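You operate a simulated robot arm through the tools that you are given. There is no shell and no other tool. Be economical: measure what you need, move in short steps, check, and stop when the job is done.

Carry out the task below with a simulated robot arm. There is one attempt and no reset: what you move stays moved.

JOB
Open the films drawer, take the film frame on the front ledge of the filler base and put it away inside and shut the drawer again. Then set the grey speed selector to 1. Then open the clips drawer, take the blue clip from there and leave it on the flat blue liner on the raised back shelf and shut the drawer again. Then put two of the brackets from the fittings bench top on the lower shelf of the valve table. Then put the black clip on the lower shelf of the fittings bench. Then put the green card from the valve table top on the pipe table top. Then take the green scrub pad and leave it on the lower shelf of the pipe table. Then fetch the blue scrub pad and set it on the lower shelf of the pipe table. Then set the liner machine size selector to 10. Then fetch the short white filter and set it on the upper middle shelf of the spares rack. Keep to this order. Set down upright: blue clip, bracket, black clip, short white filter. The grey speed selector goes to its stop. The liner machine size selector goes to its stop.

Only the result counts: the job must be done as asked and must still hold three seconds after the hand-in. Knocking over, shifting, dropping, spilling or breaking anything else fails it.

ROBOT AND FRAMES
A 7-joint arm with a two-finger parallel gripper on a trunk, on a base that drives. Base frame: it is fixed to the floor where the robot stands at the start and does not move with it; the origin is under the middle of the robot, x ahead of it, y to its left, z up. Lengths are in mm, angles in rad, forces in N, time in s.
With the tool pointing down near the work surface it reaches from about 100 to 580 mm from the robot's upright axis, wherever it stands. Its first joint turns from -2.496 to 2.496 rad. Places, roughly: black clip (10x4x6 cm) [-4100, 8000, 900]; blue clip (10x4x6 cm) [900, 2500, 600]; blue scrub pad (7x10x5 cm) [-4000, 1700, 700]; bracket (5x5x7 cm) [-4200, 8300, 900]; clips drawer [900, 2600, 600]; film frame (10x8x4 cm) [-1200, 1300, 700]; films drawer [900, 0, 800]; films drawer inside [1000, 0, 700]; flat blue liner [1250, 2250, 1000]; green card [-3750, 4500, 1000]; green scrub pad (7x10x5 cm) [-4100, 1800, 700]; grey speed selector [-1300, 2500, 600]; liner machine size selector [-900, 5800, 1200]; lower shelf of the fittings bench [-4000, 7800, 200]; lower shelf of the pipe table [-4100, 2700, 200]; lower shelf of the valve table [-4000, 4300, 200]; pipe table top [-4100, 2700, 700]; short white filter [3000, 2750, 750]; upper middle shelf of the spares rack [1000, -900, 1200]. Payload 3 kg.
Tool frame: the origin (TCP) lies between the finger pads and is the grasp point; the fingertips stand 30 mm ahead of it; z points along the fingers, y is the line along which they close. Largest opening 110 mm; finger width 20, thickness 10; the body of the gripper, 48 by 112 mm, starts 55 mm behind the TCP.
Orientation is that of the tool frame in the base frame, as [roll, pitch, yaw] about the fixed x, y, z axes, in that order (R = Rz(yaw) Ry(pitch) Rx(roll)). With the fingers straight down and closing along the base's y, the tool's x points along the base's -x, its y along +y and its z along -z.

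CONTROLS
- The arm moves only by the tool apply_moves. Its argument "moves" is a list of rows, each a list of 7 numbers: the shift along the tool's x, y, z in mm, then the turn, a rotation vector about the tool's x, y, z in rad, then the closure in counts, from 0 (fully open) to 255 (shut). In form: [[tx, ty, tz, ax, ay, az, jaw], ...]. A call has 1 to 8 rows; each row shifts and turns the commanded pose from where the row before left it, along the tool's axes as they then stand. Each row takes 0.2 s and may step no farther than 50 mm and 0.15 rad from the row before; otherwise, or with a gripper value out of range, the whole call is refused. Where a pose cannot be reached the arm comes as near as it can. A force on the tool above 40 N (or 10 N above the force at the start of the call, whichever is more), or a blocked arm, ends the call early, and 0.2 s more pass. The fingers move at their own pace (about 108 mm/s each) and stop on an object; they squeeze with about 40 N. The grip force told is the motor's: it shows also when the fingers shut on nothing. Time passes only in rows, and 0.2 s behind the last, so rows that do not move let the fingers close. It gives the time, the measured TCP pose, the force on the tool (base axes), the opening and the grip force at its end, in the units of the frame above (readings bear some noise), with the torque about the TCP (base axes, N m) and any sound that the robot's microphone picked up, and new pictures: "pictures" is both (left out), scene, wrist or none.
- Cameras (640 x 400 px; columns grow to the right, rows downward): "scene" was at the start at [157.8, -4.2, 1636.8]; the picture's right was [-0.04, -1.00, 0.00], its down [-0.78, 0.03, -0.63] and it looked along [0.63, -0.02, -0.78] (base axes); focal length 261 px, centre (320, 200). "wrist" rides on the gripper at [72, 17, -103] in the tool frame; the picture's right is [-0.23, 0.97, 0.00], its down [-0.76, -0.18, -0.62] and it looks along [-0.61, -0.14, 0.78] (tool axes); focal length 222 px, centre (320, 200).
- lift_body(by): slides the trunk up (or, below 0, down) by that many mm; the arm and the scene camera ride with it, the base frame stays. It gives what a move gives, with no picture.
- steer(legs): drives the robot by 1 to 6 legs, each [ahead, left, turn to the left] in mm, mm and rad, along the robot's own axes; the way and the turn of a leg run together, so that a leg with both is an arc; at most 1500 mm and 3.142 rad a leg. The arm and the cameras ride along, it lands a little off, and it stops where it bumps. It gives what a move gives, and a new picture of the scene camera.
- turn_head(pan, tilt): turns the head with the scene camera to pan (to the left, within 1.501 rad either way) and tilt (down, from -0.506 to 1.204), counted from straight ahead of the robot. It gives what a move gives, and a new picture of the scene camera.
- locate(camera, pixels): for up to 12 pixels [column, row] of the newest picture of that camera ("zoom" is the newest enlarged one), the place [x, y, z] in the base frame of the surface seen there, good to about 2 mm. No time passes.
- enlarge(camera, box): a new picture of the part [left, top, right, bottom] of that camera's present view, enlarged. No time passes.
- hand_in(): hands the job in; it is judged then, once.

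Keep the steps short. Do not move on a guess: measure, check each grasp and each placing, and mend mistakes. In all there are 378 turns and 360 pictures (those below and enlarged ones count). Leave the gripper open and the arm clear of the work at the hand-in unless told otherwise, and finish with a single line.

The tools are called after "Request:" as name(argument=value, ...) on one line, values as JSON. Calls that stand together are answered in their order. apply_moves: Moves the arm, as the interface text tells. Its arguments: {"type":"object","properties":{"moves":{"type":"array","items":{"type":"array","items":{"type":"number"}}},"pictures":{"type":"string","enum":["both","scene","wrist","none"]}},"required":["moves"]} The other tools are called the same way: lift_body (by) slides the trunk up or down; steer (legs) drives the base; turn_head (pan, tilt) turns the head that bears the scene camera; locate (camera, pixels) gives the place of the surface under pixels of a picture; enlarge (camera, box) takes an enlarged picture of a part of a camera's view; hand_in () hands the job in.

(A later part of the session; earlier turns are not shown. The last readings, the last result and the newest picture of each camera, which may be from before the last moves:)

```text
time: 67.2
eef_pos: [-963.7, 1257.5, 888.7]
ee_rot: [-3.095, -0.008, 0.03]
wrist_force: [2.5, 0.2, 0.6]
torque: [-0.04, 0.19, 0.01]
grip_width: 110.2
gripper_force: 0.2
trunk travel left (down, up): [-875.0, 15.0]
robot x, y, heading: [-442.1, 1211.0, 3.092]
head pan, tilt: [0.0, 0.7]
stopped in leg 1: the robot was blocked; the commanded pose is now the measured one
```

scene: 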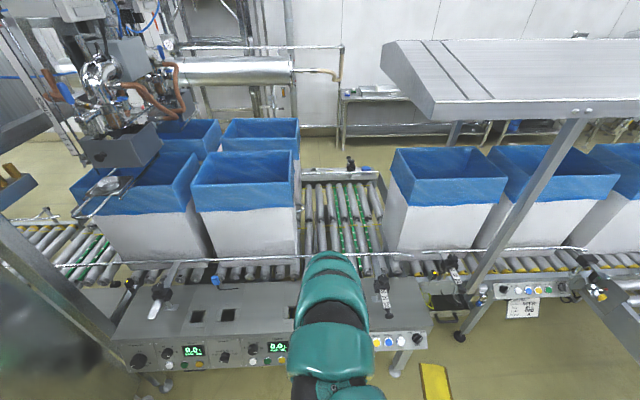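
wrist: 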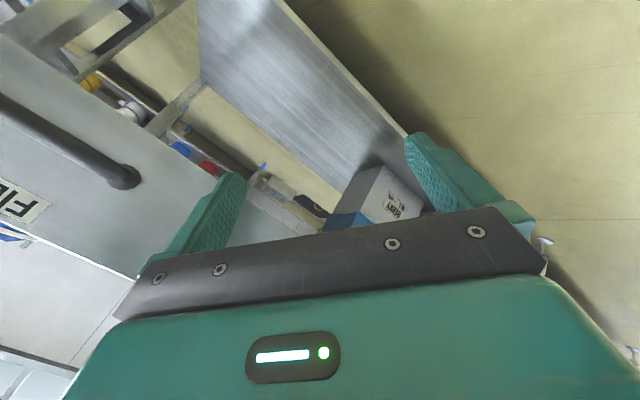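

It was blocked and the hand got deflected a little. I look with both cameras.

Request:
steer(legs=[[-40, 0, 0.05]])

Request:
apply_moves(moves=[[0, 0, 0, 0, 0, 0, 0]], pictures="wrist")

Request:
turn_head(pan=0, tilt=1.1)

```text
time: 68.5
eef_pos: [-967.6, 1273.1, 848.6]
ee_rot: [-2.943, -0.117, 0.354]
wrist_force: [-0.2, 0.4, 0.7]
torque: [-0.01, -0.07, -0.01]
grip_width: 110.0
gripper_force: 0.0
trunk travel left (down, up): [-875.0, 15.0]
robot x, y, heading: [-403.9, 1222.6, -3.134]
head pan, tilt: [0.0, 0.7]
stopped in leg 1: the robot was blocked; the commanded pose is now the measured one
```

scene: 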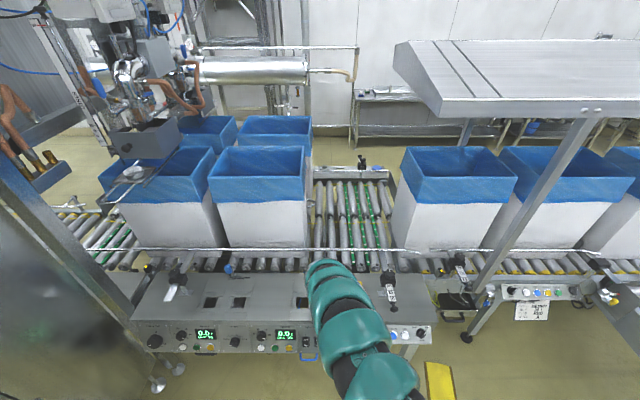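

```text
time: 68.9
eef_pos: [-964.5, 1268.5, 851.2]
ee_rot: [-2.941, -0.112, 0.353]
wrist_force: [1.0, 0.0, -0.2]
torque: [0.01, -0.03, 0.01]
grip_width: 110.2
gripper_force: 0.1
trunk travel left (down, up): [-875.0, 15.0]
robot x, y, heading: [-402.3, 1220.6, -3.134]
head pan, tilt: [0.0, 0.7]
```

wrist: 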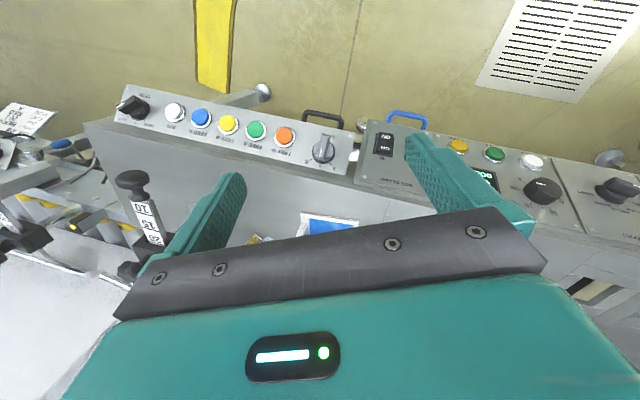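

```text
time: 69.8
eef_pos: [-964.9, 1270.4, 850.3]
ee_rot: [-2.941, -0.111, 0.351]
wrist_force: [0.4, 1.0, 0.5]
torque: [0.03, -0.02, 0.01]
grip_width: 109.8
gripper_force: 0.1
trunk travel left (down, up): [-875.0, 15.0]
robot x, y, heading: [-401.6, 1217.7, -3.133]
head pan, tilt: [0.0, 1.1]
```

scene: 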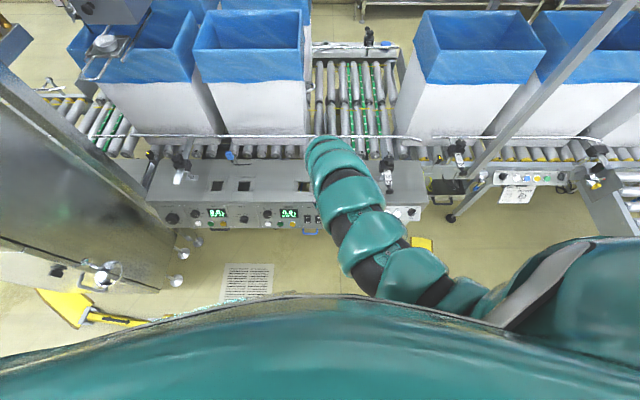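

I measure the rail and box edges around the wrist.

Request:
locate(camera="scene", pixels=[[280, 136], [380, 138], [320, 147], [350, 200], [400, 270], [300, 90], [420, 130], [180, 170], [388, 175], [423, 242], [480, 160], [305, 200]])

Request:
enlarge(camera="wrist", box=[200, 120, 480, 300])

Request:
locate(camera="wrist", pixels=[[330, 226], [303, 216], [356, 222], [300, 235], [255, 240], [130, 180], [160, 240], [120, 270], [380, 230], [230, 100], [270, 200], [325, 150]])

```text
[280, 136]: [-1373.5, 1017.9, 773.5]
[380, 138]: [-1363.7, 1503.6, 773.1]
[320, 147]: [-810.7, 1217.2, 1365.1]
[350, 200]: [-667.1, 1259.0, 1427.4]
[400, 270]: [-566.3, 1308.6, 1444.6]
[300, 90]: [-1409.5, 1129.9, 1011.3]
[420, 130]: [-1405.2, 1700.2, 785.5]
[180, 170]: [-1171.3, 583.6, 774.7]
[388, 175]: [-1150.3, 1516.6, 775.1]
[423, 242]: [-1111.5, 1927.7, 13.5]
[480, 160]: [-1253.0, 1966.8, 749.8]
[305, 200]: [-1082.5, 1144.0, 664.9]
```

```text
2.22 times, centred on (340, 210) of wrist
```

zoom: 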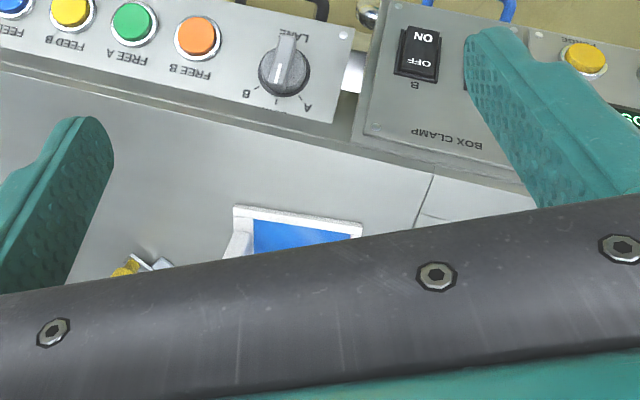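

```text
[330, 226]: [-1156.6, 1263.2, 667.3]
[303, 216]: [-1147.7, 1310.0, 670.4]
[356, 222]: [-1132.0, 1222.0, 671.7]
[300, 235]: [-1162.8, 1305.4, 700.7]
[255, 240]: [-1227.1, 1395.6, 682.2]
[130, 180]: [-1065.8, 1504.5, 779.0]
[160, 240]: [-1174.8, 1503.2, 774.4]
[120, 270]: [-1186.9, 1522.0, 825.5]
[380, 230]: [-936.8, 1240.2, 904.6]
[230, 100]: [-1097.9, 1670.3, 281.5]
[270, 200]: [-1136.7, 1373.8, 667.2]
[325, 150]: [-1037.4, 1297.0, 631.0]
```

Something deflected the arm; I look higher up around it.

Request:
turn_head(pan=0.2, tilt=0.2)

Request:
turn_head(pan=-0.9, tilt=0.9)

```text
time: 71.0
eef_pos: [-964.5, 1268.9, 850.8]
ee_rot: [-2.94, -0.112, 0.352]
wrist_force: [-0.1, -0.1, -0.3]
torque: [0.0, -0.01, 0.03]
grip_width: 109.8
gripper_force: 0.1
trunk travel left (down, up): [-875.0, 15.0]
robot x, y, heading: [-400.8, 1219.4, -3.134]
head pan, tilt: [0.201, 0.201]
```

scene: 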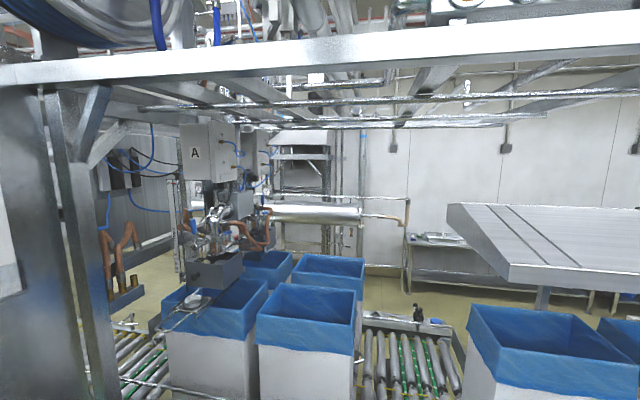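

```text
time: 72.3
eef_pos: [-965.2, 1270.2, 851.0]
ee_rot: [-2.942, -0.112, 0.352]
wrist_force: [0.1, -0.1, 0.1]
torque: [0.01, -0.03, 0.0]
grip_width: 109.9
gripper_force: 0.0
trunk travel left (down, up): [-875.0, 15.0]
robot x, y, heading: [-398.7, 1217.2, -3.133]
head pan, tilt: [-0.901, 0.901]
```

scene: 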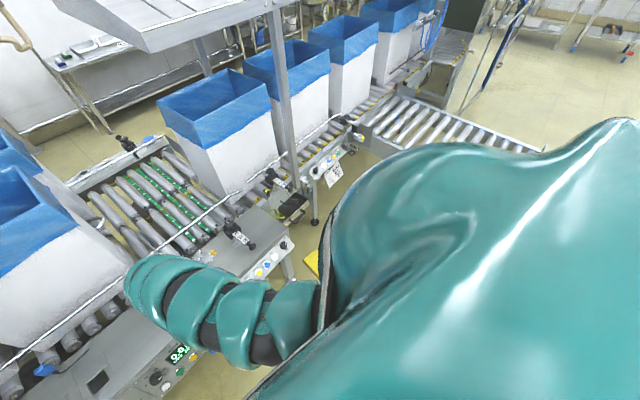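

Request:
turn_head(pan=0, tilt=0.1)

Request:
locate(camera="scene", pixels=[[100, 100], [300, 80], [500, 70], [600, 60], [300, 50], [60, 250], [20, 250], [400, 130], [550, 240], [300, 130], [450, 20], [200, 160]])

```text
time: 73.5
eef_pos: [-966.0, 1269.7, 850.1]
ee_rot: [-2.942, -0.112, 0.351]
wrist_force: [-1.9, -0.2, -0.7]
torque: [-0.04, 0.01, 0.0]
grip_width: 109.8
gripper_force: 0.1
trunk travel left (down, up): [-875.0, 15.0]
robot x, y, heading: [-403.9, 1218.6, -3.132]
head pan, tilt: [0.0, 0.099]
```

scene: 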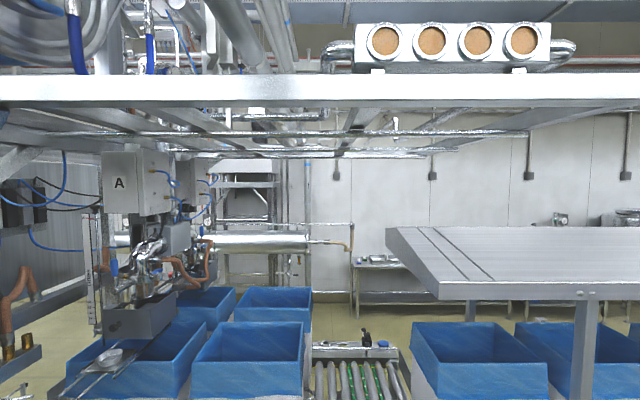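

```text
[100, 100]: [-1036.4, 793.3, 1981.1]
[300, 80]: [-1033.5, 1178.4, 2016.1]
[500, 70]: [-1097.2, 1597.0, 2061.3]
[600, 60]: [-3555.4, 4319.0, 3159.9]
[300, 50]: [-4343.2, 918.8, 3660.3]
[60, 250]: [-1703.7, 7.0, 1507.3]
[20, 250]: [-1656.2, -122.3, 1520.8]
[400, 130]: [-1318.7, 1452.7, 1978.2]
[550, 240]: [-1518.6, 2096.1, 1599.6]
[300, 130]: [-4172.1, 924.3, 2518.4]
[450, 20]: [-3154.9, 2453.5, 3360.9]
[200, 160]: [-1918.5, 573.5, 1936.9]
```

The beam is well clear; likely the base met the strip. I straighten the hand to plain down, then raise and extend a bit.

Request:
apply_moves(moves=[[0, 0, 0, -0.0723, -0.0251, 0.1205, 0], [0, 0, 0, -0.0723, -0.0251, 0.1205, 0], [0, 0, 0, -0.0723, -0.0251, 0.1205, 0], [0, 0, -50, 0, 0, 0, 0], [-10, 0, -45, 0, 0, 0, 0], [-20, 0, -40, 0, 0, 0, 0], [-20, 0, -40, 0, 0, 0, 0]], pictures="scene")

```text
time: 74.4
eef_pos: [-978.8, 1276.1, 893.7]
ee_rot: [-3.005, -0.067, 0.203]
wrist_force: [0.0, -0.7, 0.3]
torque: [-0.01, -0.04, 0.0]
grip_width: 110.1
gripper_force: 0.1
out of reach, approached as far as the arm can: row 1, 2, 3, 4
trunk travel left (down, up): [-875.0, 15.0]
robot x, y, heading: [-400.8, 1218.3, -3.133]
head pan, tilt: [0.0, 0.099]
stopped in row 4: the arm was blocked; the commanded pose is now the measured one
```

scene: 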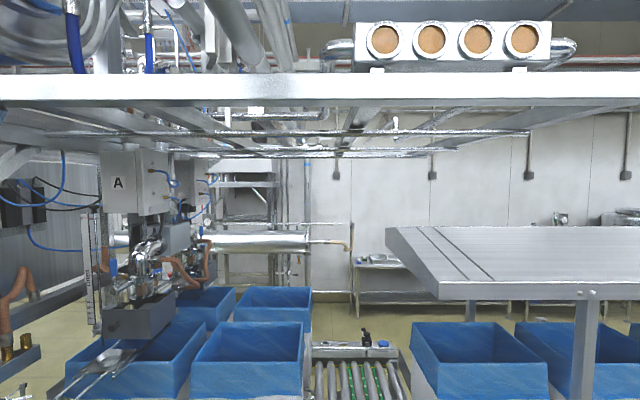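

Request:
turn_head(pan=-0.2, tilt=1.2)

Request:
apply_moves(moves=[[0, 0, 0, 0, 0, 0, 0]], pictures="wrist")

```text
time: 75.8
eef_pos: [-977.0, 1271.6, 896.5]
ee_rot: [-3.01, -0.062, 0.2]
wrist_force: [-0.3, -0.4, 0.4]
torque: [0.0, 0.01, 0.03]
grip_width: 110.2
gripper_force: 0.1
trunk travel left (down, up): [-875.0, 15.0]
robot x, y, heading: [-404.1, 1218.4, -3.135]
head pan, tilt: [-0.201, 1.201]
```

scene: 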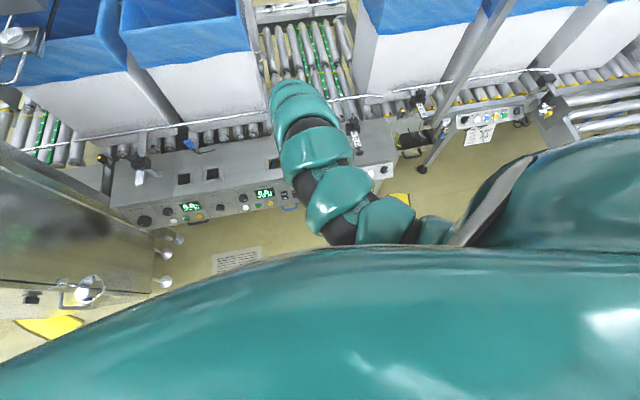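

```text
time: 76.2
eef_pos: [-977.8, 1272.7, 897.5]
ee_rot: [-3.008, -0.063, 0.201]
wrist_force: [0.7, -0.4, -0.1]
torque: [0.0, 0.01, 0.01]
grip_width: 110.2
gripper_force: 0.0
trunk travel left (down, up): [-875.0, 15.0]
robot x, y, heading: [-402.4, 1217.9, -3.133]
head pan, tilt: [-0.201, 1.201]
```

wrist: 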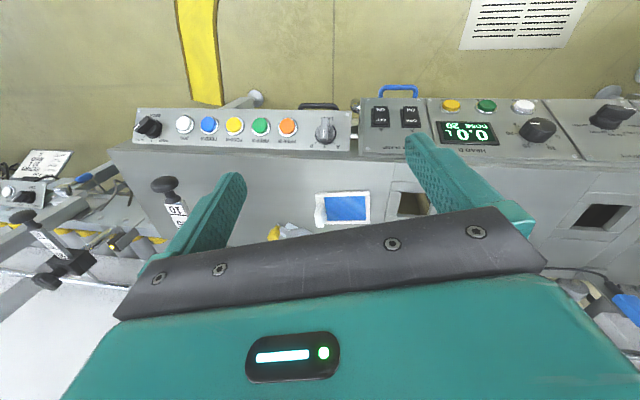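

Request:
apply_moves(moves=[[-30, 0, 0, 0, 0, 0, 0], [-30, 0, -20, 0, 0, 0, 0], [-30, 0, -30, 0, 0, 0, 0]], pictures="none")

```text
time: 77.0
eef_pos: [-1032.8, 1267.7, 958.9]
ee_rot: [-3.01, -0.05, 0.167]
wrist_force: [0.1, -0.4, 0.2]
torque: [0.0, 0.0, 0.01]
grip_width: 110.1
gripper_force: 0.0
out of reach, approached as far as the arm can: row 1, 2, 3
trunk travel left (down, up): [-875.0, 15.0]
robot x, y, heading: [-401.9, 1216.9, -3.134]
head pan, tilt: [-0.201, 1.201]
```

Moving outward works (it was sitting on an inner reach limit). I extend further and straighten.

Request:
apply_moves(moves=[[-40, 0, 0, 0, 0, 0, 0], [-40, 0, 0, 0, 0, 0, 0], [-20, 0, 0, -0.07, -0.018, 0.086, 0], [0, 0, 0, -0.07, -0.018, 0.086, 0]], pictures="none")

```text
time: 78.2
eef_pos: [-1071.4, 1317.5, 974.8]
ee_rot: [-2.96, -0.036, 0.092]
wrist_force: [0.1, -0.3, 0.8]
torque: [0.02, -0.02, -0.01]
grip_width: 109.9
gripper_force: 0.1
out of reach, approached as far as the arm can: row 1, 2, 3, 4
trunk travel left (down, up): [-875.0, 15.0]
robot x, y, heading: [-404.2, 1218.3, -3.133]
head pan, tilt: [-0.201, 1.201]
stopped in row 4: the arm was blocked; the commanded pose is now the measured one
```

Request:
turn_head(pan=-0.5, tilt=0.8)

Request:
locate(camera="scene", pixels=[[320, 100], [300, 200], [250, 200], [200, 200], [320, 250], [250, 250], [400, 300], [320, 320], [150, 150], [200, 150], [250, 150], [300, 280]])

```text
time: 79.0
eef_pos: [-1066.0, 1314.0, 979.0]
ee_rot: [-2.966, -0.034, 0.091]
wrist_force: [-0.7, 0.4, 0.4]
torque: [0.01, -0.01, -0.01]
grip_width: 109.8
gripper_force: 0.1
trunk travel left (down, up): [-875.0, 15.0]
robot x, y, heading: [-400.3, 1218.4, -3.137]
head pan, tilt: [-0.499, 0.799]
```

scene: 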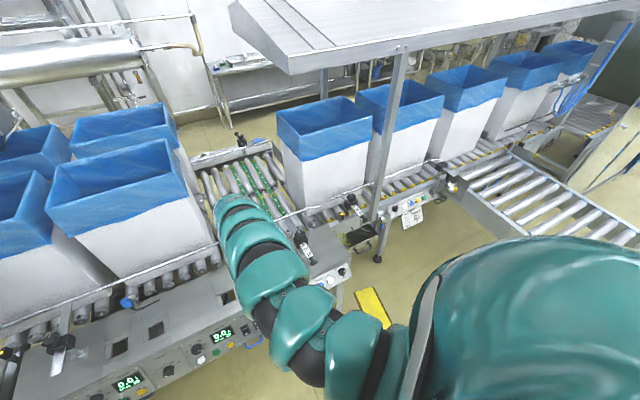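

```text
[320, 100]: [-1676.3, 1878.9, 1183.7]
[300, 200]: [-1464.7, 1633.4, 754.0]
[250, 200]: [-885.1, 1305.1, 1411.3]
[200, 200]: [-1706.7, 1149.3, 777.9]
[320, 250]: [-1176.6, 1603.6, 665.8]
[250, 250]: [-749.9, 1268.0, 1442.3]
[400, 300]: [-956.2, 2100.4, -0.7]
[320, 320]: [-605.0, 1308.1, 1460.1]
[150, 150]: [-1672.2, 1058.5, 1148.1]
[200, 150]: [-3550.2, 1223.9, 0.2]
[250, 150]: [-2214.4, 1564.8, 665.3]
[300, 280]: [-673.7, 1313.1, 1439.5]
```

No contact visible anywhere near; the arm is working along a joint limit. I move outward and downward, away from that limit.

Request:
apply_moves(moves=[[-35, 10, 30, 0, 0, 0, 0], [-35, 10, 30, 0, 0, 0, 0], [0, 10, 40, 0, 0, 0, 0]], pictures="none")

```text
time: 79.8
eef_pos: [-1044.5, 1302.9, 956.6]
ee_rot: [-3.012, -0.025, 0.108]
wrist_force: [-0.9, 1.0, 0.0]
torque: [-0.02, -0.01, 0.01]
grip_width: 110.4
gripper_force: 0.0
out of reach, approached as far as the arm can: row 1, 2, 3
trunk travel left (down, up): [-875.0, 15.0]
robot x, y, heading: [-403.9, 1217.8, -3.131]
head pan, tilt: [-0.499, 0.799]
```

The arm's configuration is poor. I back the base into the open aisle to sort the arm posture safely.

Request:
steer(legs=[[-350, 0, 0]])

Request:
apply_moves(moves=[[0, 50, 0, 0, 0, 0, 0], [0, 50, 0, 0, 0, 0, 0], [0, 50, 0, 0, 0, 0, 0], [0, 50, 0, 0, 0, 0, 0]], pictures="none")

```text
time: 82.1
eef_pos: [-701.7, 1285.8, 953.9]
ee_rot: [-3.108, -0.027, 0.017]
wrist_force: [0.7, 1.1, 0.4]
torque: [0.03, 0.03, -0.02]
grip_width: 109.9
gripper_force: 0.1
trunk travel left (down, up): [-875.0, 15.0]
robot x, y, heading: [-51.2, 1221.5, -3.134]
head pan, tilt: [-0.499, 0.799]
```

scene: 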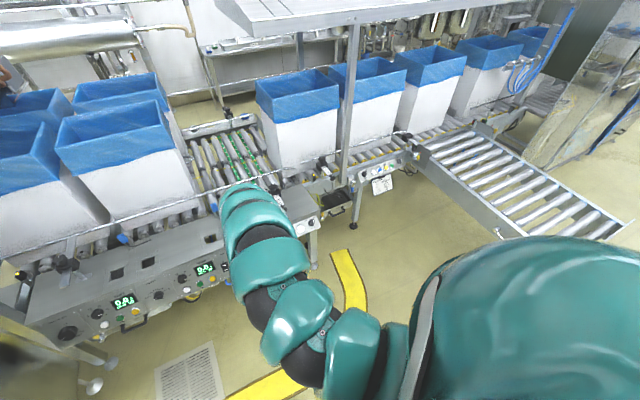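

```text
time: 83.1
eef_pos: [-675.2, 1166.4, 975.6]
ee_rot: [-3.106, -0.03, 0.017]
wrist_force: [0.0, -0.2, 0.5]
torque: [-0.01, 0.0, -0.04]
grip_width: 109.8
gripper_force: 0.0
out of reach, approached as far as the arm can: row 1, 2, 3, 4
trunk travel left (down, up): [-875.0, 15.0]
robot x, y, heading: [-52.6, 1220.7, -3.132]
head pan, tilt: [-0.499, 0.799]
```

The arm had relaxed after backing off, so it had been touching something there. I first bring the hand to the start-like pose (757 ahead, 58 left, trunk-relative height as at the start) and test whether it retracts again.

Request:
apply_moves(moves=[[-34, 0, -28, 0, 0, 0, 0], [-34, 0, -28, 0, 0, 0, 0], [-34, 0, -28, 0, 0, 0, 0], [-34, 0, -28, 0, 0, 0, 0], [0, 0, 0, 0, 0, 0, 0], [0, 0, 0, 0, 0, 0, 0]], pictures="none")

Request:
apply_moves(moves=[[30, 0, 0, 0, 0, 0, 0], [30, 0, 0, 0, 0, 0, 0], [30, 0, 0, 0, 0, 0, 0], [30, 0, 0, 0, 0, 0, 0]], pictures="scene")

```text
time: 84.5
eef_pos: [-752.6, 1226.2, 1071.6]
ee_rot: [-3.109, -0.027, 0.019]
wrist_force: [0.4, -0.2, -0.1]
torque: [-0.02, -0.03, -0.01]
grip_width: 109.8
gripper_force: 0.1
out of reach, approached as far as the arm can: row 1, 2, 3, 4
trunk travel left (down, up): [-875.0, 15.0]
robot x, y, heading: [-50.9, 1219.0, -3.137]
head pan, tilt: [-0.499, 0.799]
```

```text
time: 85.5
eef_pos: [-687.3, 1204.7, 1040.7]
ee_rot: [-3.106, -0.028, 0.018]
wrist_force: [0.0, 0.1, 0.3]
torque: [0.0, 0.0, 0.03]
grip_width: 109.9
gripper_force: 0.1
out of reach, approached as far as the arm can: row 2, 3, 4
trunk travel left (down, up): [-875.0, 15.0]
robot x, y, heading: [-50.0, 1222.1, -3.134]
head pan, tilt: [-0.499, 0.799]
```

scene: 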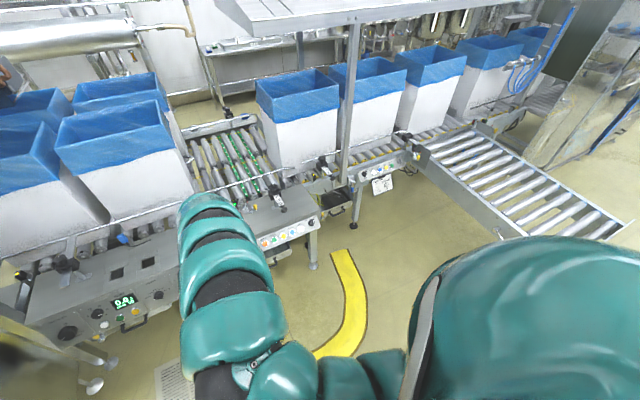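

Two limits seem to be active. I test whether yawing the hand frees it: turn by -0.45 about the tool axis, then retract.

Request:
apply_moves(moves=[[0, 0, 0, 0, 0, -0.15, 0], [0, 0, 0, 0, 0, -0.15, 0], [0, 0, 0, 0, 0, -0.15, 0], [20, 0, 0, 0, 0, 0, 0], [20, 0, 0, 0, 0, 0, 0]], pictures="none")

Request:
apply_moves(moves=[[0, 0, 0, 0, 0, 0.15, 0], [0, 0, 0, 0, 0, 0.15, 0], [0, 0, 0, 0, 0, 0.15, 0], [0, 0, 0, 0, 0, 0.15, 0], [0, 0, 0, 0, 0, 0.15, 0], [0, 0, 0, 0, 0, 0.15, 0], [20, 0, 0, 0, 0, 0, 0], [20, 0, 0, 0, 0, 0, 0]], pictures="none")

```text
time: 86.7
eef_pos: [-657.0, 1188.6, 994.7]
ee_rot: [-3.082, -0.039, 0.343]
wrist_force: [0.6, -0.8, -1.1]
torque: [0.0, 0.02, 0.0]
grip_width: 109.9
gripper_force: 0.0
out of reach, approached as far as the arm can: row 1, 2, 3, 4, 5
trunk travel left (down, up): [-875.0, 15.0]
robot x, y, heading: [-51.8, 1221.1, -3.127]
head pan, tilt: [-0.499, 0.799]
```

```text
time: 88.5
eef_pos: [-630.5, 1161.5, 983.6]
ee_rot: [-3.074, 0.021, -0.558]
wrist_force: [-0.3, 0.2, 0.4]
torque: [0.01, 0.0, 0.0]
grip_width: 110.1
gripper_force: 0.2
out of reach, approached as far as the arm can: row 7, 8
trunk travel left (down, up): [-875.0, 15.0]
robot x, y, heading: [-46.1, 1222.9, -3.129]
head pan, tilt: [-0.499, 0.799]
```

Yaw the other way is free. I continue that yaw 0.9 rad and test retraction again.

Request:
apply_moves(moves=[[0, 0, 0, 0, 0, 0.15, 0], [0, 0, 0, 0, 0, 0.15, 0], [0, 0, 0, 0, 0, 0.15, 0], [0, 0, 0, 0, 0, 0.15, 0], [0, 0, 0, 0, 0, 0.15, 0], [0, 0, 0, 0, 0, 0.15, 0], [3, -30, 0, 0, 0, 0, 0], [3, -30, 0, 0, 0, 0, 0]], pictures="none")

Request:
apply_moves(moves=[[3, -30, 30, 0, 0, 0, 0], [3, -30, 30, 0, 0, 0, 0], [3, -30, 30, 0, 0, 0, 0], [3, -40, 0, 0, 0, 0, 0], [3, -40, 0, 0, 0, 0, 0]], pictures="scene")

```text
time: 90.3
eef_pos: [-603.4, 1148.1, 970.8]
ee_rot: [-3.118, 0.067, -1.454]
wrist_force: [-0.2, -0.1, 0.3]
torque: [0.0, -0.05, -0.03]
grip_width: 110.1
gripper_force: 0.1
out of reach, approached as far as the arm can: row 7, 8
trunk travel left (down, up): [-875.0, 15.0]
robot x, y, heading: [-50.6, 1220.9, -3.129]
head pan, tilt: [-0.499, 0.799]
```

```text
time: 91.5
eef_pos: [-585.1, 1145.8, 939.0]
ee_rot: [-3.12, 0.065, -1.454]
wrist_force: [0.6, -0.7, 0.1]
torque: [0.01, 0.02, -0.01]
grip_width: 110.1
gripper_force: 0.2
out of reach, approached as far as the arm can: row 1, 2, 3, 4, 5
trunk travel left (down, up): [-875.0, 15.0]
robot x, y, heading: [-51.5, 1222.7, -3.128]
head pan, tilt: [-0.499, 0.799]
```

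scene: 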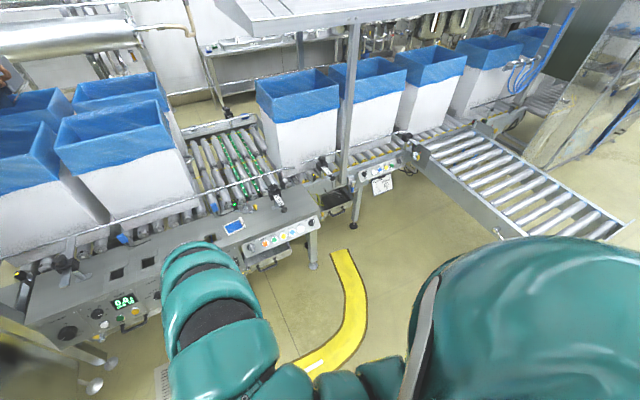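

Yaw is free but radius stays limited. I test pure downward motion here.

Request:
apply_moves(moves=[[0, 0, 50, 0, 0, 0, 0], [0, 0, 50, 0, 0, 0, 0], [0, 0, 50, 0, 0, 0, 0], [0, 0, 50, 0, 0, 0, 0], [0, 0, 50, 0, 0, 0, 0]], pictures="none")

Request:
turn_head(pan=-0.3, tilt=1.15)

```text
time: 92.7
eef_pos: [-565.0, 1171.0, 874.3]
ee_rot: [-3.12, 0.066, -1.455]
wrist_force: [-0.1, -0.3, 0.5]
torque: [0.01, 0.03, 0.0]
grip_width: 109.9
gripper_force: 0.1
out of reach, approached as far as the arm can: row 2, 3, 4, 5
trunk travel left (down, up): [-875.0, 15.0]
robot x, y, heading: [-54.4, 1222.2, -3.129]
head pan, tilt: [-0.499, 0.799]
```

```text
time: 93.5
eef_pos: [-564.8, 1171.5, 875.0]
ee_rot: [-3.121, 0.067, -1.455]
wrist_force: [-0.7, -0.3, -0.4]
torque: [0.0, -0.02, -0.02]
grip_width: 110.2
gripper_force: 0.0
trunk travel left (down, up): [-875.0, 15.0]
robot x, y, heading: [-55.9, 1222.3, -3.132]
head pan, tilt: [-0.3, 1.15]
```

scene: 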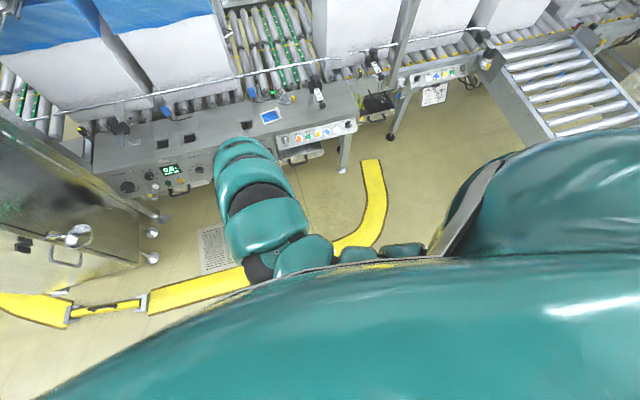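

I compare with the start posture by putting the head back to its start angles.

Request:
turn_head(pan=-0.037, tilt=0.892)

Request:
locate(camera="scene", pixels=[[320, 260], [320, 290], [320, 320], [350, 330], [380, 350], [420, 350], [460, 350], [500, 350], [540, 350], [580, 350], [450, 320], [520, 310]])

```text
time: 94.3
eef_pos: [-564.6, 1169.8, 873.7]
ee_rot: [-3.119, 0.067, -1.453]
wrist_force: [-0.1, 0.4, -0.3]
torque: [0.01, 0.01, -0.02]
grip_width: 110.3
gripper_force: 0.1
trunk travel left (down, up): [-875.0, 15.0]
robot x, y, heading: [-51.2, 1223.2, -3.13]
head pan, tilt: [-0.037, 0.892]
```

scene: 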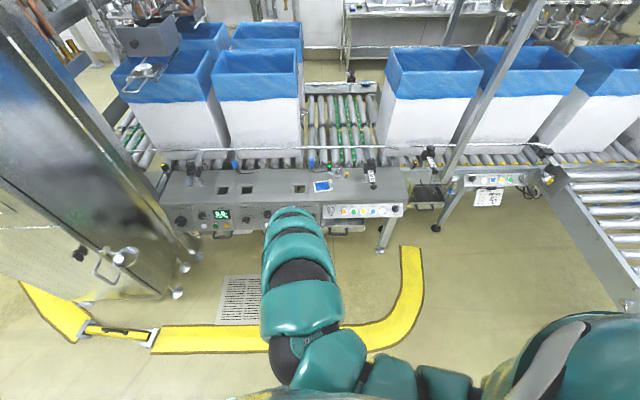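

```text
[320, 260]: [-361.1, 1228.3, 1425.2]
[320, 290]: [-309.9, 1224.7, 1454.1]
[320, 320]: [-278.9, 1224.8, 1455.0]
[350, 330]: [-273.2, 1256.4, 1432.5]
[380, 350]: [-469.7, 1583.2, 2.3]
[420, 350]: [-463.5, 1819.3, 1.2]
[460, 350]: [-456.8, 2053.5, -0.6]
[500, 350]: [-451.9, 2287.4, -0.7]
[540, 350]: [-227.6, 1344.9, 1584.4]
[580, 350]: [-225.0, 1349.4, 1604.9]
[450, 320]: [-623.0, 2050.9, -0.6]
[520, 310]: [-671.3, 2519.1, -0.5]
```

Now the elbow sits high and inward, whereas at the start it hung low at the right. Yawing the hand further the free way should push the elbow back out.

Request:
apply_moves(moves=[[0, 0, -30, 0, 0, 0.15, 0], [0, 0, -30, 0, 0, 0.15, 0], [0, 0, 0, 0, 0, 0.15, 0], [0, 0, 0, 0, 0, 0.15, 0], [0, 0, 0, 0, 0, 0.15, 0], [0, 0, 0, 0, 0, 0.15, 0], [0, 0, 0, 0, 0, 0.15, 0], [0, 0, 0, 0, 0, 0.15, 0]], pictures="none")

Request:
apply_moves(moves=[[0, 0, 0, 0, 0, 0.15, 0], [0, 0, 0, 0, 0, 0.15, 0], [0, 0, 0, 0, 0, 0.15, 0], [0, 0, 0, 0, 0, 0.15, 0], [0, 0, 0, 0, 0, 0.15, 0], [0, 0, 0, 0, 0, 0.15, 0], [0, 0, 0, 0, 0, 0.15, 0], [0, 0, 0, 0, 0, 0.15, 0]], pictures="scene")

```text
time: 96.1
eef_pos: [-582.1, 1160.1, 926.5]
ee_rot: [3.09, 0.048, -2.659]
wrist_force: [-0.6, 0.1, -0.2]
torque: [0.01, 0.03, 0.01]
grip_width: 110.4
gripper_force: 0.2
out of reach, approached as far as the arm can: row 1, 2
trunk travel left (down, up): [-875.0, 15.0]
robot x, y, heading: [-51.5, 1224.1, -3.133]
head pan, tilt: [-0.037, 0.892]
```

```text
time: 97.9
eef_pos: [-580.0, 1159.8, 926.9]
ee_rot: [3.079, -0.03, 2.428]
wrist_force: [0.2, -0.6, -0.7]
torque: [-0.01, 0.0, 0.03]
grip_width: 110.2
gripper_force: 0.0
trunk travel left (down, up): [-875.0, 15.0]
robot x, y, heading: [-51.7, 1224.6, -3.13]
head pan, tilt: [-0.037, 0.892]
```

scene: 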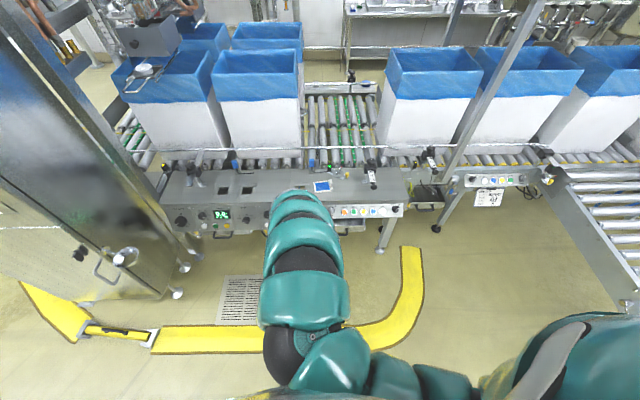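

Yaw is free all round, so the wrist roll isn't the limit. I test tilting: point the fingers outward 0.3 rad and retract.

Request:
apply_moves(moves=[[0, 0, 0, 0.098, 0.113, 0, 0], [0, 0, 0, 0.098, 0.113, 0, 0], [0, 0, 0, 0.098, 0.113, 0, 0], [-28, 25, 12, 0, 0, 0, 0], [-28, 25, 12, 0, 0, 0, 0]], pictures="none")

Request:
apply_moves(moves=[[0, 0, 0, -0.098, -0.113, 0, 0], [0, 0, 0, -0.098, -0.113, 0, 0], [0, 0, 0, -0.098, -0.113, 0, 0], [0, 0, 0, -0.098, -0.113, 0, 0], [0, 0, 0, -0.098, -0.113, 0, 0], [0, 0, 0, -0.098, -0.113, 0, 0], [-28, 25, -12, 0, 0, 0, 0], [-28, 25, -12, 0, 0, 0, 0]], pictures="none")

```text
time: 99.1
eef_pos: [-592.8, 1120.1, 894.4]
ee_rot: [-3.005, -0.258, 2.422]
wrist_force: [0.1, 0.2, 0.8]
torque: [-0.01, -0.01, -0.01]
grip_width: 110.1
gripper_force: 0.2
out of reach, approached as far as the arm can: row 1, 2, 3, 4, 5
trunk travel left (down, up): [-875.0, 15.0]
robot x, y, heading: [-51.4, 1222.2, -3.128]
head pan, tilt: [-0.037, 0.892]
```

```text
time: 100.9
eef_pos: [-539.2, 1159.2, 997.5]
ee_rot: [2.844, 0.225, 2.382]
wrist_force: [0.0, 0.3, -0.5]
torque: [0.02, 0.01, 0.03]
grip_width: 110.1
gripper_force: 0.1
out of reach, approached as far as the arm can: row 2, 3, 4, 5, 6, 8
trunk travel left (down, up): [-875.0, 15.0]
robot x, y, heading: [-50.2, 1222.1, -3.133]
head pan, tilt: [-0.037, 0.892]
```

Tilting inward frees it: the wrist bend is at its lower limit because the elbow is high. I try raising the hand (forearm becomes flatter) and then retract.

Request:
apply_moves(moves=[[0, 0, -45, 0, 0, 0, 0], [0, 0, -45, 0, 0, 0, 0], [0, 0, -45, 0, 0, 0, 0], [0, 0, -45, 0, 0, 0, 0], [0, 0, -45, 0, 0, 0, 0], [0, 0, -45, 0, 0, 0, 0]], pictures="none")

Request:
apply_moves(moves=[[-28, 25, -12, 0, 0, 0, 0], [-28, 25, -12, 0, 0, 0, 0], [-28, 25, -12, 0, 0, 0, 0], [-28, 25, -12, 0, 0, 0, 0]], pictures="scene")

```text
time: 102.3
eef_pos: [-651.8, 1130.2, 1241.0]
ee_rot: [2.845, 0.228, 2.385]
wrist_force: [-0.4, 0.4, 0.1]
torque: [0.01, 0.0, 0.02]
grip_width: 110.1
gripper_force: 0.0
out of reach, approached as far as the arm can: row 1, 2
trunk travel left (down, up): [-875.0, 15.0]
robot x, y, heading: [-55.1, 1223.4, -3.133]
head pan, tilt: [-0.037, 0.892]
```

```text
time: 103.3
eef_pos: [-590.3, 1093.5, 1225.3]
ee_rot: [2.846, 0.225, 2.383]
wrist_force: [-0.8, 0.3, 0.7]
torque: [0.03, -0.01, 0.0]
grip_width: 110.1
gripper_force: 0.1
out of reach, approached as far as the arm can: row 1, 2, 3, 4
trunk travel left (down, up): [-875.0, 15.0]
robot x, y, heading: [-50.4, 1220.3, -3.136]
head pan, tilt: [-0.037, 0.892]
```

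scene: 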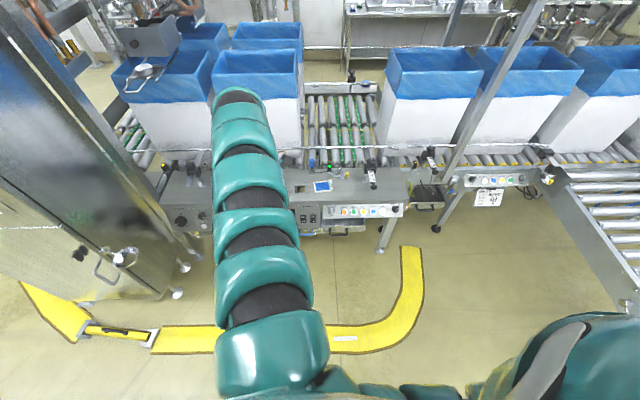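

I try moving the hand across to the robot's right (+y), which should swing the elbow outward.

Request:
apply_moves(moves=[[32, 37, 0, 0, 0, 0, 0], [32, 37, 0, 0, 0, 0, 0], [32, 37, 0, 0, 0, 0, 0], [32, 37, 0, 0, 0, 0, 0], [32, 37, 0, 0, 0, 0, 0], [32, 37, 0, 0, 0, 0, 0], [32, 37, 0, 0, 0, 0, 0], [32, 37, 0, 0, 0, 0, 0]], pictures="scene")

```text
time: 105.1
eef_pos: [-673.5, 1453.6, 1240.1]
ee_rot: [2.844, 0.227, 2.383]
wrist_force: [0.6, 0.0, 0.2]
torque: [-0.01, 0.02, 0.01]
grip_width: 109.9
gripper_force: 0.1
out of reach, approached as far as the arm can: row 1, 2, 3, 4, 5, 6
trunk travel left (down, up): [-875.0, 15.0]
robot x, y, heading: [-46.4, 1220.4, -3.128]
head pan, tilt: [-0.037, 0.892]
```

scene: 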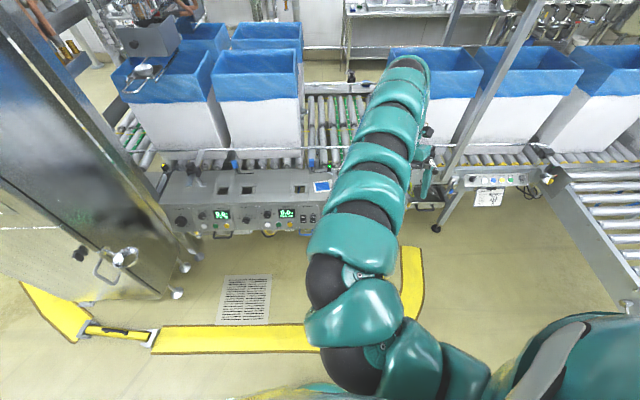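

It became free on the right side. I go further right and then retract.

Request:
apply_moves(moves=[[32, 37, 0, 0, 0, 0, 0], [32, 37, 0, 0, 0, 0, 0], [32, 37, 0, 0, 0, 0, 0], [32, 37, 0, 0, 0, 0, 0], [-32, 28, -12, 0, 0, 0, 0], [-32, 28, -12, 0, 0, 0, 0], [-32, 28, -12, 0, 0, 0, 0], [-32, 28, -12, 0, 0, 0, 0]], pictures="scene")

```text
time: 106.9
eef_pos: [-609.6, 1664.2, 1283.6]
ee_rot: [2.844, 0.221, 2.389]
wrist_force: [-0.4, 0.2, -0.6]
torque: [-0.02, -0.01, -0.01]
grip_width: 110.3
gripper_force: 0.0
out of reach, approached as far as the arm can: row 6, 7, 8
trunk travel left (down, up): [-875.0, 15.0]
robot x, y, heading: [-48.9, 1220.8, -3.129]
head pan, tilt: [-0.037, 0.892]
```

scene: 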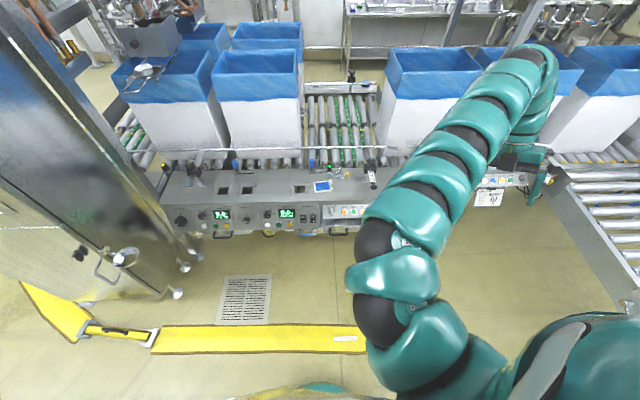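

I rotate the hand to point straight ahead here (the pose that forces the elbow low), 14 rows.

Request:
apply_moves(moves=[[0, 0, 0, 0.1308, 0.0545, 0.0444, 0], [0, 0, 0, 0.1308, 0.0545, 0.0444, 0], [0, 0, 0, 0.1308, 0.0545, 0.0444, 0], [0, 0, 0, 0.1308, 0.0545, 0.0444, 0], [0, 0, 0, 0.1308, 0.0545, 0.0444, 0], [0, 0, 0, 0.1308, 0.0545, 0.0444, 0], [0, 0, 0, 0.1308, 0.0545, 0.0444, 0]], pictures="none")

Request:
apply_moves(moves=[[0, 0, 0, 0.1308, 0.0545, 0.0444, 0], [0, 0, 0, 0.1308, 0.0545, 0.0444, 0], [0, 0, 0, 0.1308, 0.0545, 0.0444, 0], [0, 0, 0, 0.1308, 0.0545, 0.0444, 0], [0, 0, 0, 0.1308, 0.0545, 0.0444, 0], [0, 0, 0, 0.1308, 0.0545, 0.0444, 0], [0, 0, 0, 0.1308, 0.0545, 0.0444, 0]], pictures="scene")

```text
time: 108.5
eef_pos: [-684.2, 1684.6, 1291.3]
ee_rot: [-3.034, 0.029, 2.251]
wrist_force: [0.2, 0.5, 0.5]
torque: [0.03, -0.02, 0.01]
grip_width: 109.8
gripper_force: 0.0
out of reach, approached as far as the arm can: row 1, 2, 3, 4, 6, 7
trunk travel left (down, up): [-875.0, 15.0]
robot x, y, heading: [-51.6, 1223.7, -3.132]
head pan, tilt: [-0.037, 0.892]
```

```text
time: 110.1
eef_pos: [-682.9, 1685.7, 1288.1]
ee_rot: [-3.037, 0.031, 2.253]
wrist_force: [0.2, -0.6, 0.3]
torque: [0.01, 0.0, -0.02]
grip_width: 110.0
gripper_force: 0.0
out of reach, approached as far as the arm can: row 1, 2, 3, 4, 5, 6, 7
trunk travel left (down, up): [-875.0, 15.0]
robot x, y, heading: [-50.1, 1222.9, -3.13]
head pan, tilt: [-0.037, 0.892]
```

scene: 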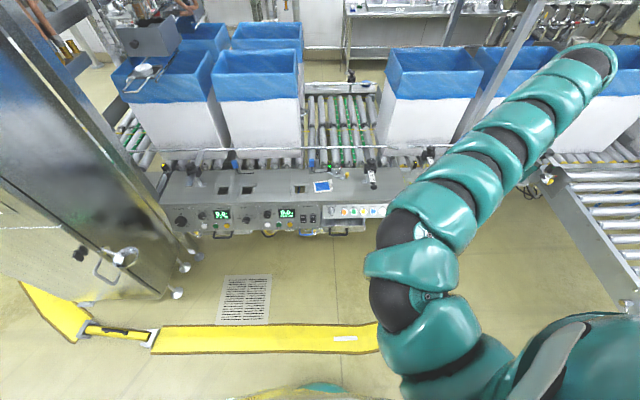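

I'll retrace the earlier path: bring the hand to front (700 ahead, 80 right) pointing down, unwind the yaw, then go through the forward-pointing pose that had the elbow out right.

Request:
apply_moves(moves=[[-26, -29, 24, 0, 0, 0, 0], [-26, -29, 24, 0, 0, 0, 0], [-26, -29, 24, 0, 0, 0, 0], [-26, -29, 24, 0, 0, 0, 0], [-26, -29, 24, 0, 0, 0, 0], [-26, -29, 24, 0, 0, 0, 0], [-26, -29, 24, 0, 0, 0, 0], [-26, -29, 24, 0, 0, 0, 0]], pictures="none")

Request:
apply_moves(moves=[[0, 0, 0, 0, 0, -0.15, 0], [0, 0, 0, 0, 0, -0.15, 0], [0, 0, 0, 0, 0, -0.15, 0], [0, 0, 0, 0, 0, -0.15, 0], [0, 0, 0, 0, 0, -0.15, 0], [0, 0, 0, 0, 0, -0.15, 0], [0, 0, 0, 0, 0, -0.15, 0], [0, 0, 0, 0, 0, -0.15, 0]], pictures="none")

Request:
apply_moves(moves=[[0, 0, 0, 0, 0, -0.15, 0], [0, 0, 0, 0, 0, -0.15, 0], [0, 0, 0, 0, 0, -0.15, 0], [0, 0, 0, 0, 0, -0.15, 0], [0, 0, 0, 0, 0, -0.15, 0], [0, 0, 0, 0, 0, -0.15, 0], [0, 0, 0, 0, 0, -0.15, 0], [0, 0, 0, 0, 0, -0.15, 0]], pictures="none")

Request:
apply_moves(moves=[[0, 0, 0, 0, 0, -0.15, 0], [0, 0, 0, 0, 0, -0.15, 0], [0, 0, 0, 0, 0, -0.15, 0], [0, 0, 0, 0, 0, -0.15, 0], [0, 0, 0, 0, 0, -0.15, 0], [0, 0, 0, 0, 0, -0.15, 0], [0, 0, 0, 0, 0, -0.15, 0], [0, 0, 0, 0, 0, -0.15, 0]], pictures="scene")

```text
time: 111.9
eef_pos: [-778.2, 1432.2, 1135.2]
ee_rot: [-3.046, 0.021, 2.252]
wrist_force: [-0.4, -0.3, 0.5]
torque: [-0.02, 0.01, 0.0]
grip_width: 110.0
gripper_force: 0.1
out of reach, approached as far as the arm can: row 1, 2, 3, 4, 5, 6, 8
trunk travel left (down, up): [-875.0, 15.0]
robot x, y, heading: [-51.3, 1221.2, -3.134]
head pan, tilt: [-0.037, 0.892]
```

```text
time: 113.7
eef_pos: [-782.7, 1366.2, 1159.5]
ee_rot: [-3.085, -0.081, -2.832]
wrist_force: [0.2, -0.3, 0.6]
torque: [0.0, 0.01, 0.02]
grip_width: 109.9
gripper_force: 0.1
out of reach, approached as far as the arm can: row 1, 2, 3, 4, 5, 6
trunk travel left (down, up): [-875.0, 15.0]
robot x, y, heading: [-53.3, 1224.2, -3.127]
head pan, tilt: [-0.037, 0.892]
```

```text
time: 115.5
eef_pos: [-782.6, 1354.6, 1163.4]
ee_rot: [3.087, -0.081, -1.629]
wrist_force: [0.8, -0.1, 1.6]
torque: [-0.05, 0.01, -0.02]
grip_width: 110.0
gripper_force: 0.0
out of reach, approached as far as the arm can: row 3
trunk travel left (down, up): [-875.0, 15.0]
robot x, y, heading: [-49.8, 1220.1, -3.131]
head pan, tilt: [-0.037, 0.892]
```

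```text
time: 117.3
eef_pos: [-781.9, 1330.2, 1173.8]
ee_rot: [3.046, 0.023, -0.429]
wrist_force: [-0.2, -0.1, 0.3]
torque: [0.02, 0.0, 0.0]
grip_width: 110.0
gripper_force: 0.1
out of reach, approached as far as the arm can: row 3, 4
trunk travel left (down, up): [-875.0, 15.0]
robot x, y, heading: [-51.9, 1221.0, -3.132]
head pan, tilt: [-0.037, 0.892]
```

scene: 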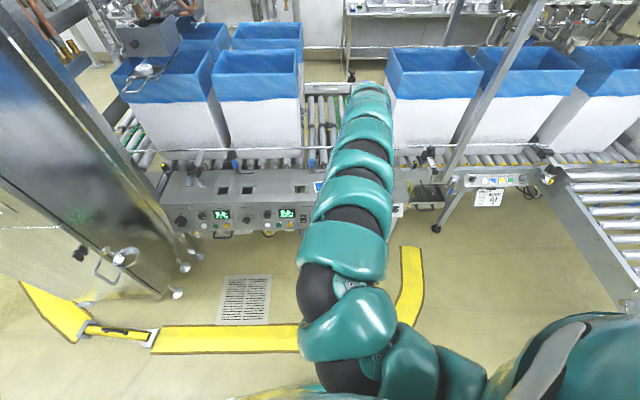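

Now rotate to forward-pointing along the retraced direction (16 rows).

Request:
apply_moves(moves=[[0, 0, 0, 0.0631, -0.09, -0.1005, 0], [0, 0, 0, 0.0631, -0.09, -0.1005, 0], [0, 0, 0, 0.0631, -0.09, -0.1005, 0], [0, 0, 0, 0.0631, -0.09, -0.1005, 0], [0, 0, 0, 0.0631, -0.09, -0.1005, 0], [0, 0, 0, 0.0631, -0.09, -0.1005, 0], [0, 0, 0, 0.0631, -0.09, -0.1005, 0], [0, 0, 0, 0.0631, -0.09, -0.1005, 0]], pictures="none")

Request:
apply_moves(moves=[[0, 0, 0, 0.0631, -0.09, -0.1005, 0], [0, 0, 0, 0.0631, -0.09, -0.1005, 0], [0, 0, 0, 0.0631, -0.09, -0.1005, 0], [0, 0, 0, 0.0631, -0.09, -0.1005, 0], [0, 0, 0, 0.0631, -0.09, -0.1005, 0], [0, 0, 0, 0.0631, -0.09, -0.1005, 0], [0, 0, 0, 0.0631, -0.09, -0.1005, 0], [0, 0, 0, 0.0631, -0.09, -0.1005, 0]], pictures="scene")

```text
time: 119.1
eef_pos: [-879.5, 1284.1, 1178.5]
ee_rot: [-2.404, 0.492, 0.571]
wrist_force: [-0.6, -0.2, -0.9]
torque: [0.01, -0.01, -0.02]
grip_width: 110.1
gripper_force: 0.0
out of reach, approached as far as the arm can: row 1, 2, 3, 4, 5, 6, 7, 8
trunk travel left (down, up): [-875.0, 15.0]
robot x, y, heading: [-49.9, 1218.6, -3.128]
head pan, tilt: [-0.037, 0.892]
```

```text
time: 120.9
eef_pos: [-898.4, 1276.8, 1175.2]
ee_rot: [-2.139, 0.458, 0.871]
wrist_force: [0.0, -0.2, -0.9]
torque: [0.0, 0.03, -0.04]
grip_width: 110.0
gripper_force: 0.1
out of reach, approached as far as the arm can: row 1, 2, 3, 4, 5, 6, 7, 8
trunk travel left (down, up): [-875.0, 15.0]
robot x, y, heading: [-49.8, 1224.5, -3.134]
head pan, tilt: [-0.037, 0.892]
```

scene: 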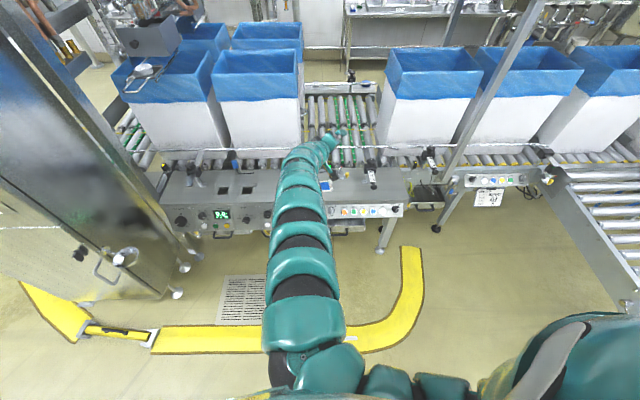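

Close. I lower 80 mm and continue the rotation.

Request:
apply_moves(moves=[[17.7, 30.2, 19.3, 0, 0, 0, 0], [17.7, 30.2, 19.3, 0, 0, 0, 0], [0, 0, 0, 0.0537, -0.0771, -0.0881, 0], [0, 0, 0, 0.0537, -0.0771, -0.0881, 0], [0, 0, 0, 0.0537, -0.0771, -0.0881, 0], [0, 0, 0, 0.0537, -0.0771, -0.0881, 0], [0, 0, 0, 0.0537, -0.0771, -0.0881, 0], [0, 0, 0, 0.0537, -0.0771, -0.0881, 0]], pictures="scene")

```text
time: 122.7
eef_pos: [-899.5, 1277.5, 1094.2]
ee_rot: [-1.63, 0.085, 1.491]
wrist_force: [-0.1, 0.2, 0.8]
torque: [0.02, 0.0, -0.04]
grip_width: 109.6
gripper_force: 0.1
trunk travel left (down, up): [-875.0, 15.0]
robot x, y, heading: [-49.2, 1223.3, -3.133]
head pan, tilt: [-0.037, 0.892]
```

scene: 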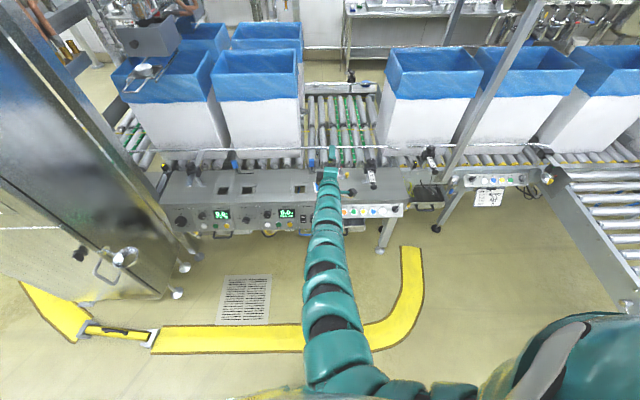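

Free now. I lower the forward-pointing hand and retract to drop the elbow.

Request:
apply_moves(moves=[[0, 45, 0, 0.02, -0.03, -0.03, 0], [0, 45, 0, 0.02, -0.03, -0.03, 0], [0, 45, -15, 0, 0, 0, 0], [0, 45, -15, 0, 0, 0, 0], [0, 40, -25, 0, 0, 0, 0], [0, 40, -25, 0, 0, 0, 0], [0, 0, -40, 0, 0, 0, 0], [0, 0, -40, 0, 0, 0, 0]], pictures="scene")

```text
time: 124.5
eef_pos: [-709.7, 1259.2, 891.0]
ee_rot: [-1.583, 0.026, 1.549]
wrist_force: [-0.6, 1.7, 0.5]
torque: [-0.04, -0.04, 0.2]
grip_width: 110.2
gripper_force: 0.0
out of reach, approached as far as the arm can: row 4, 5, 6
trunk travel left (down, up): [-875.0, 15.0]
robot x, y, heading: [-51.4, 1219.9, -3.129]
head pan, tilt: [-0.037, 0.892]
```

scene: 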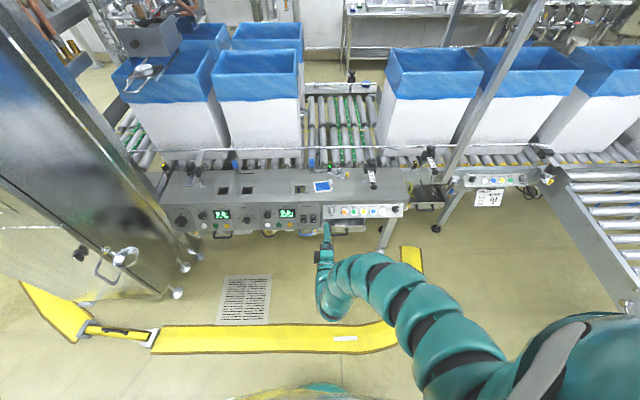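

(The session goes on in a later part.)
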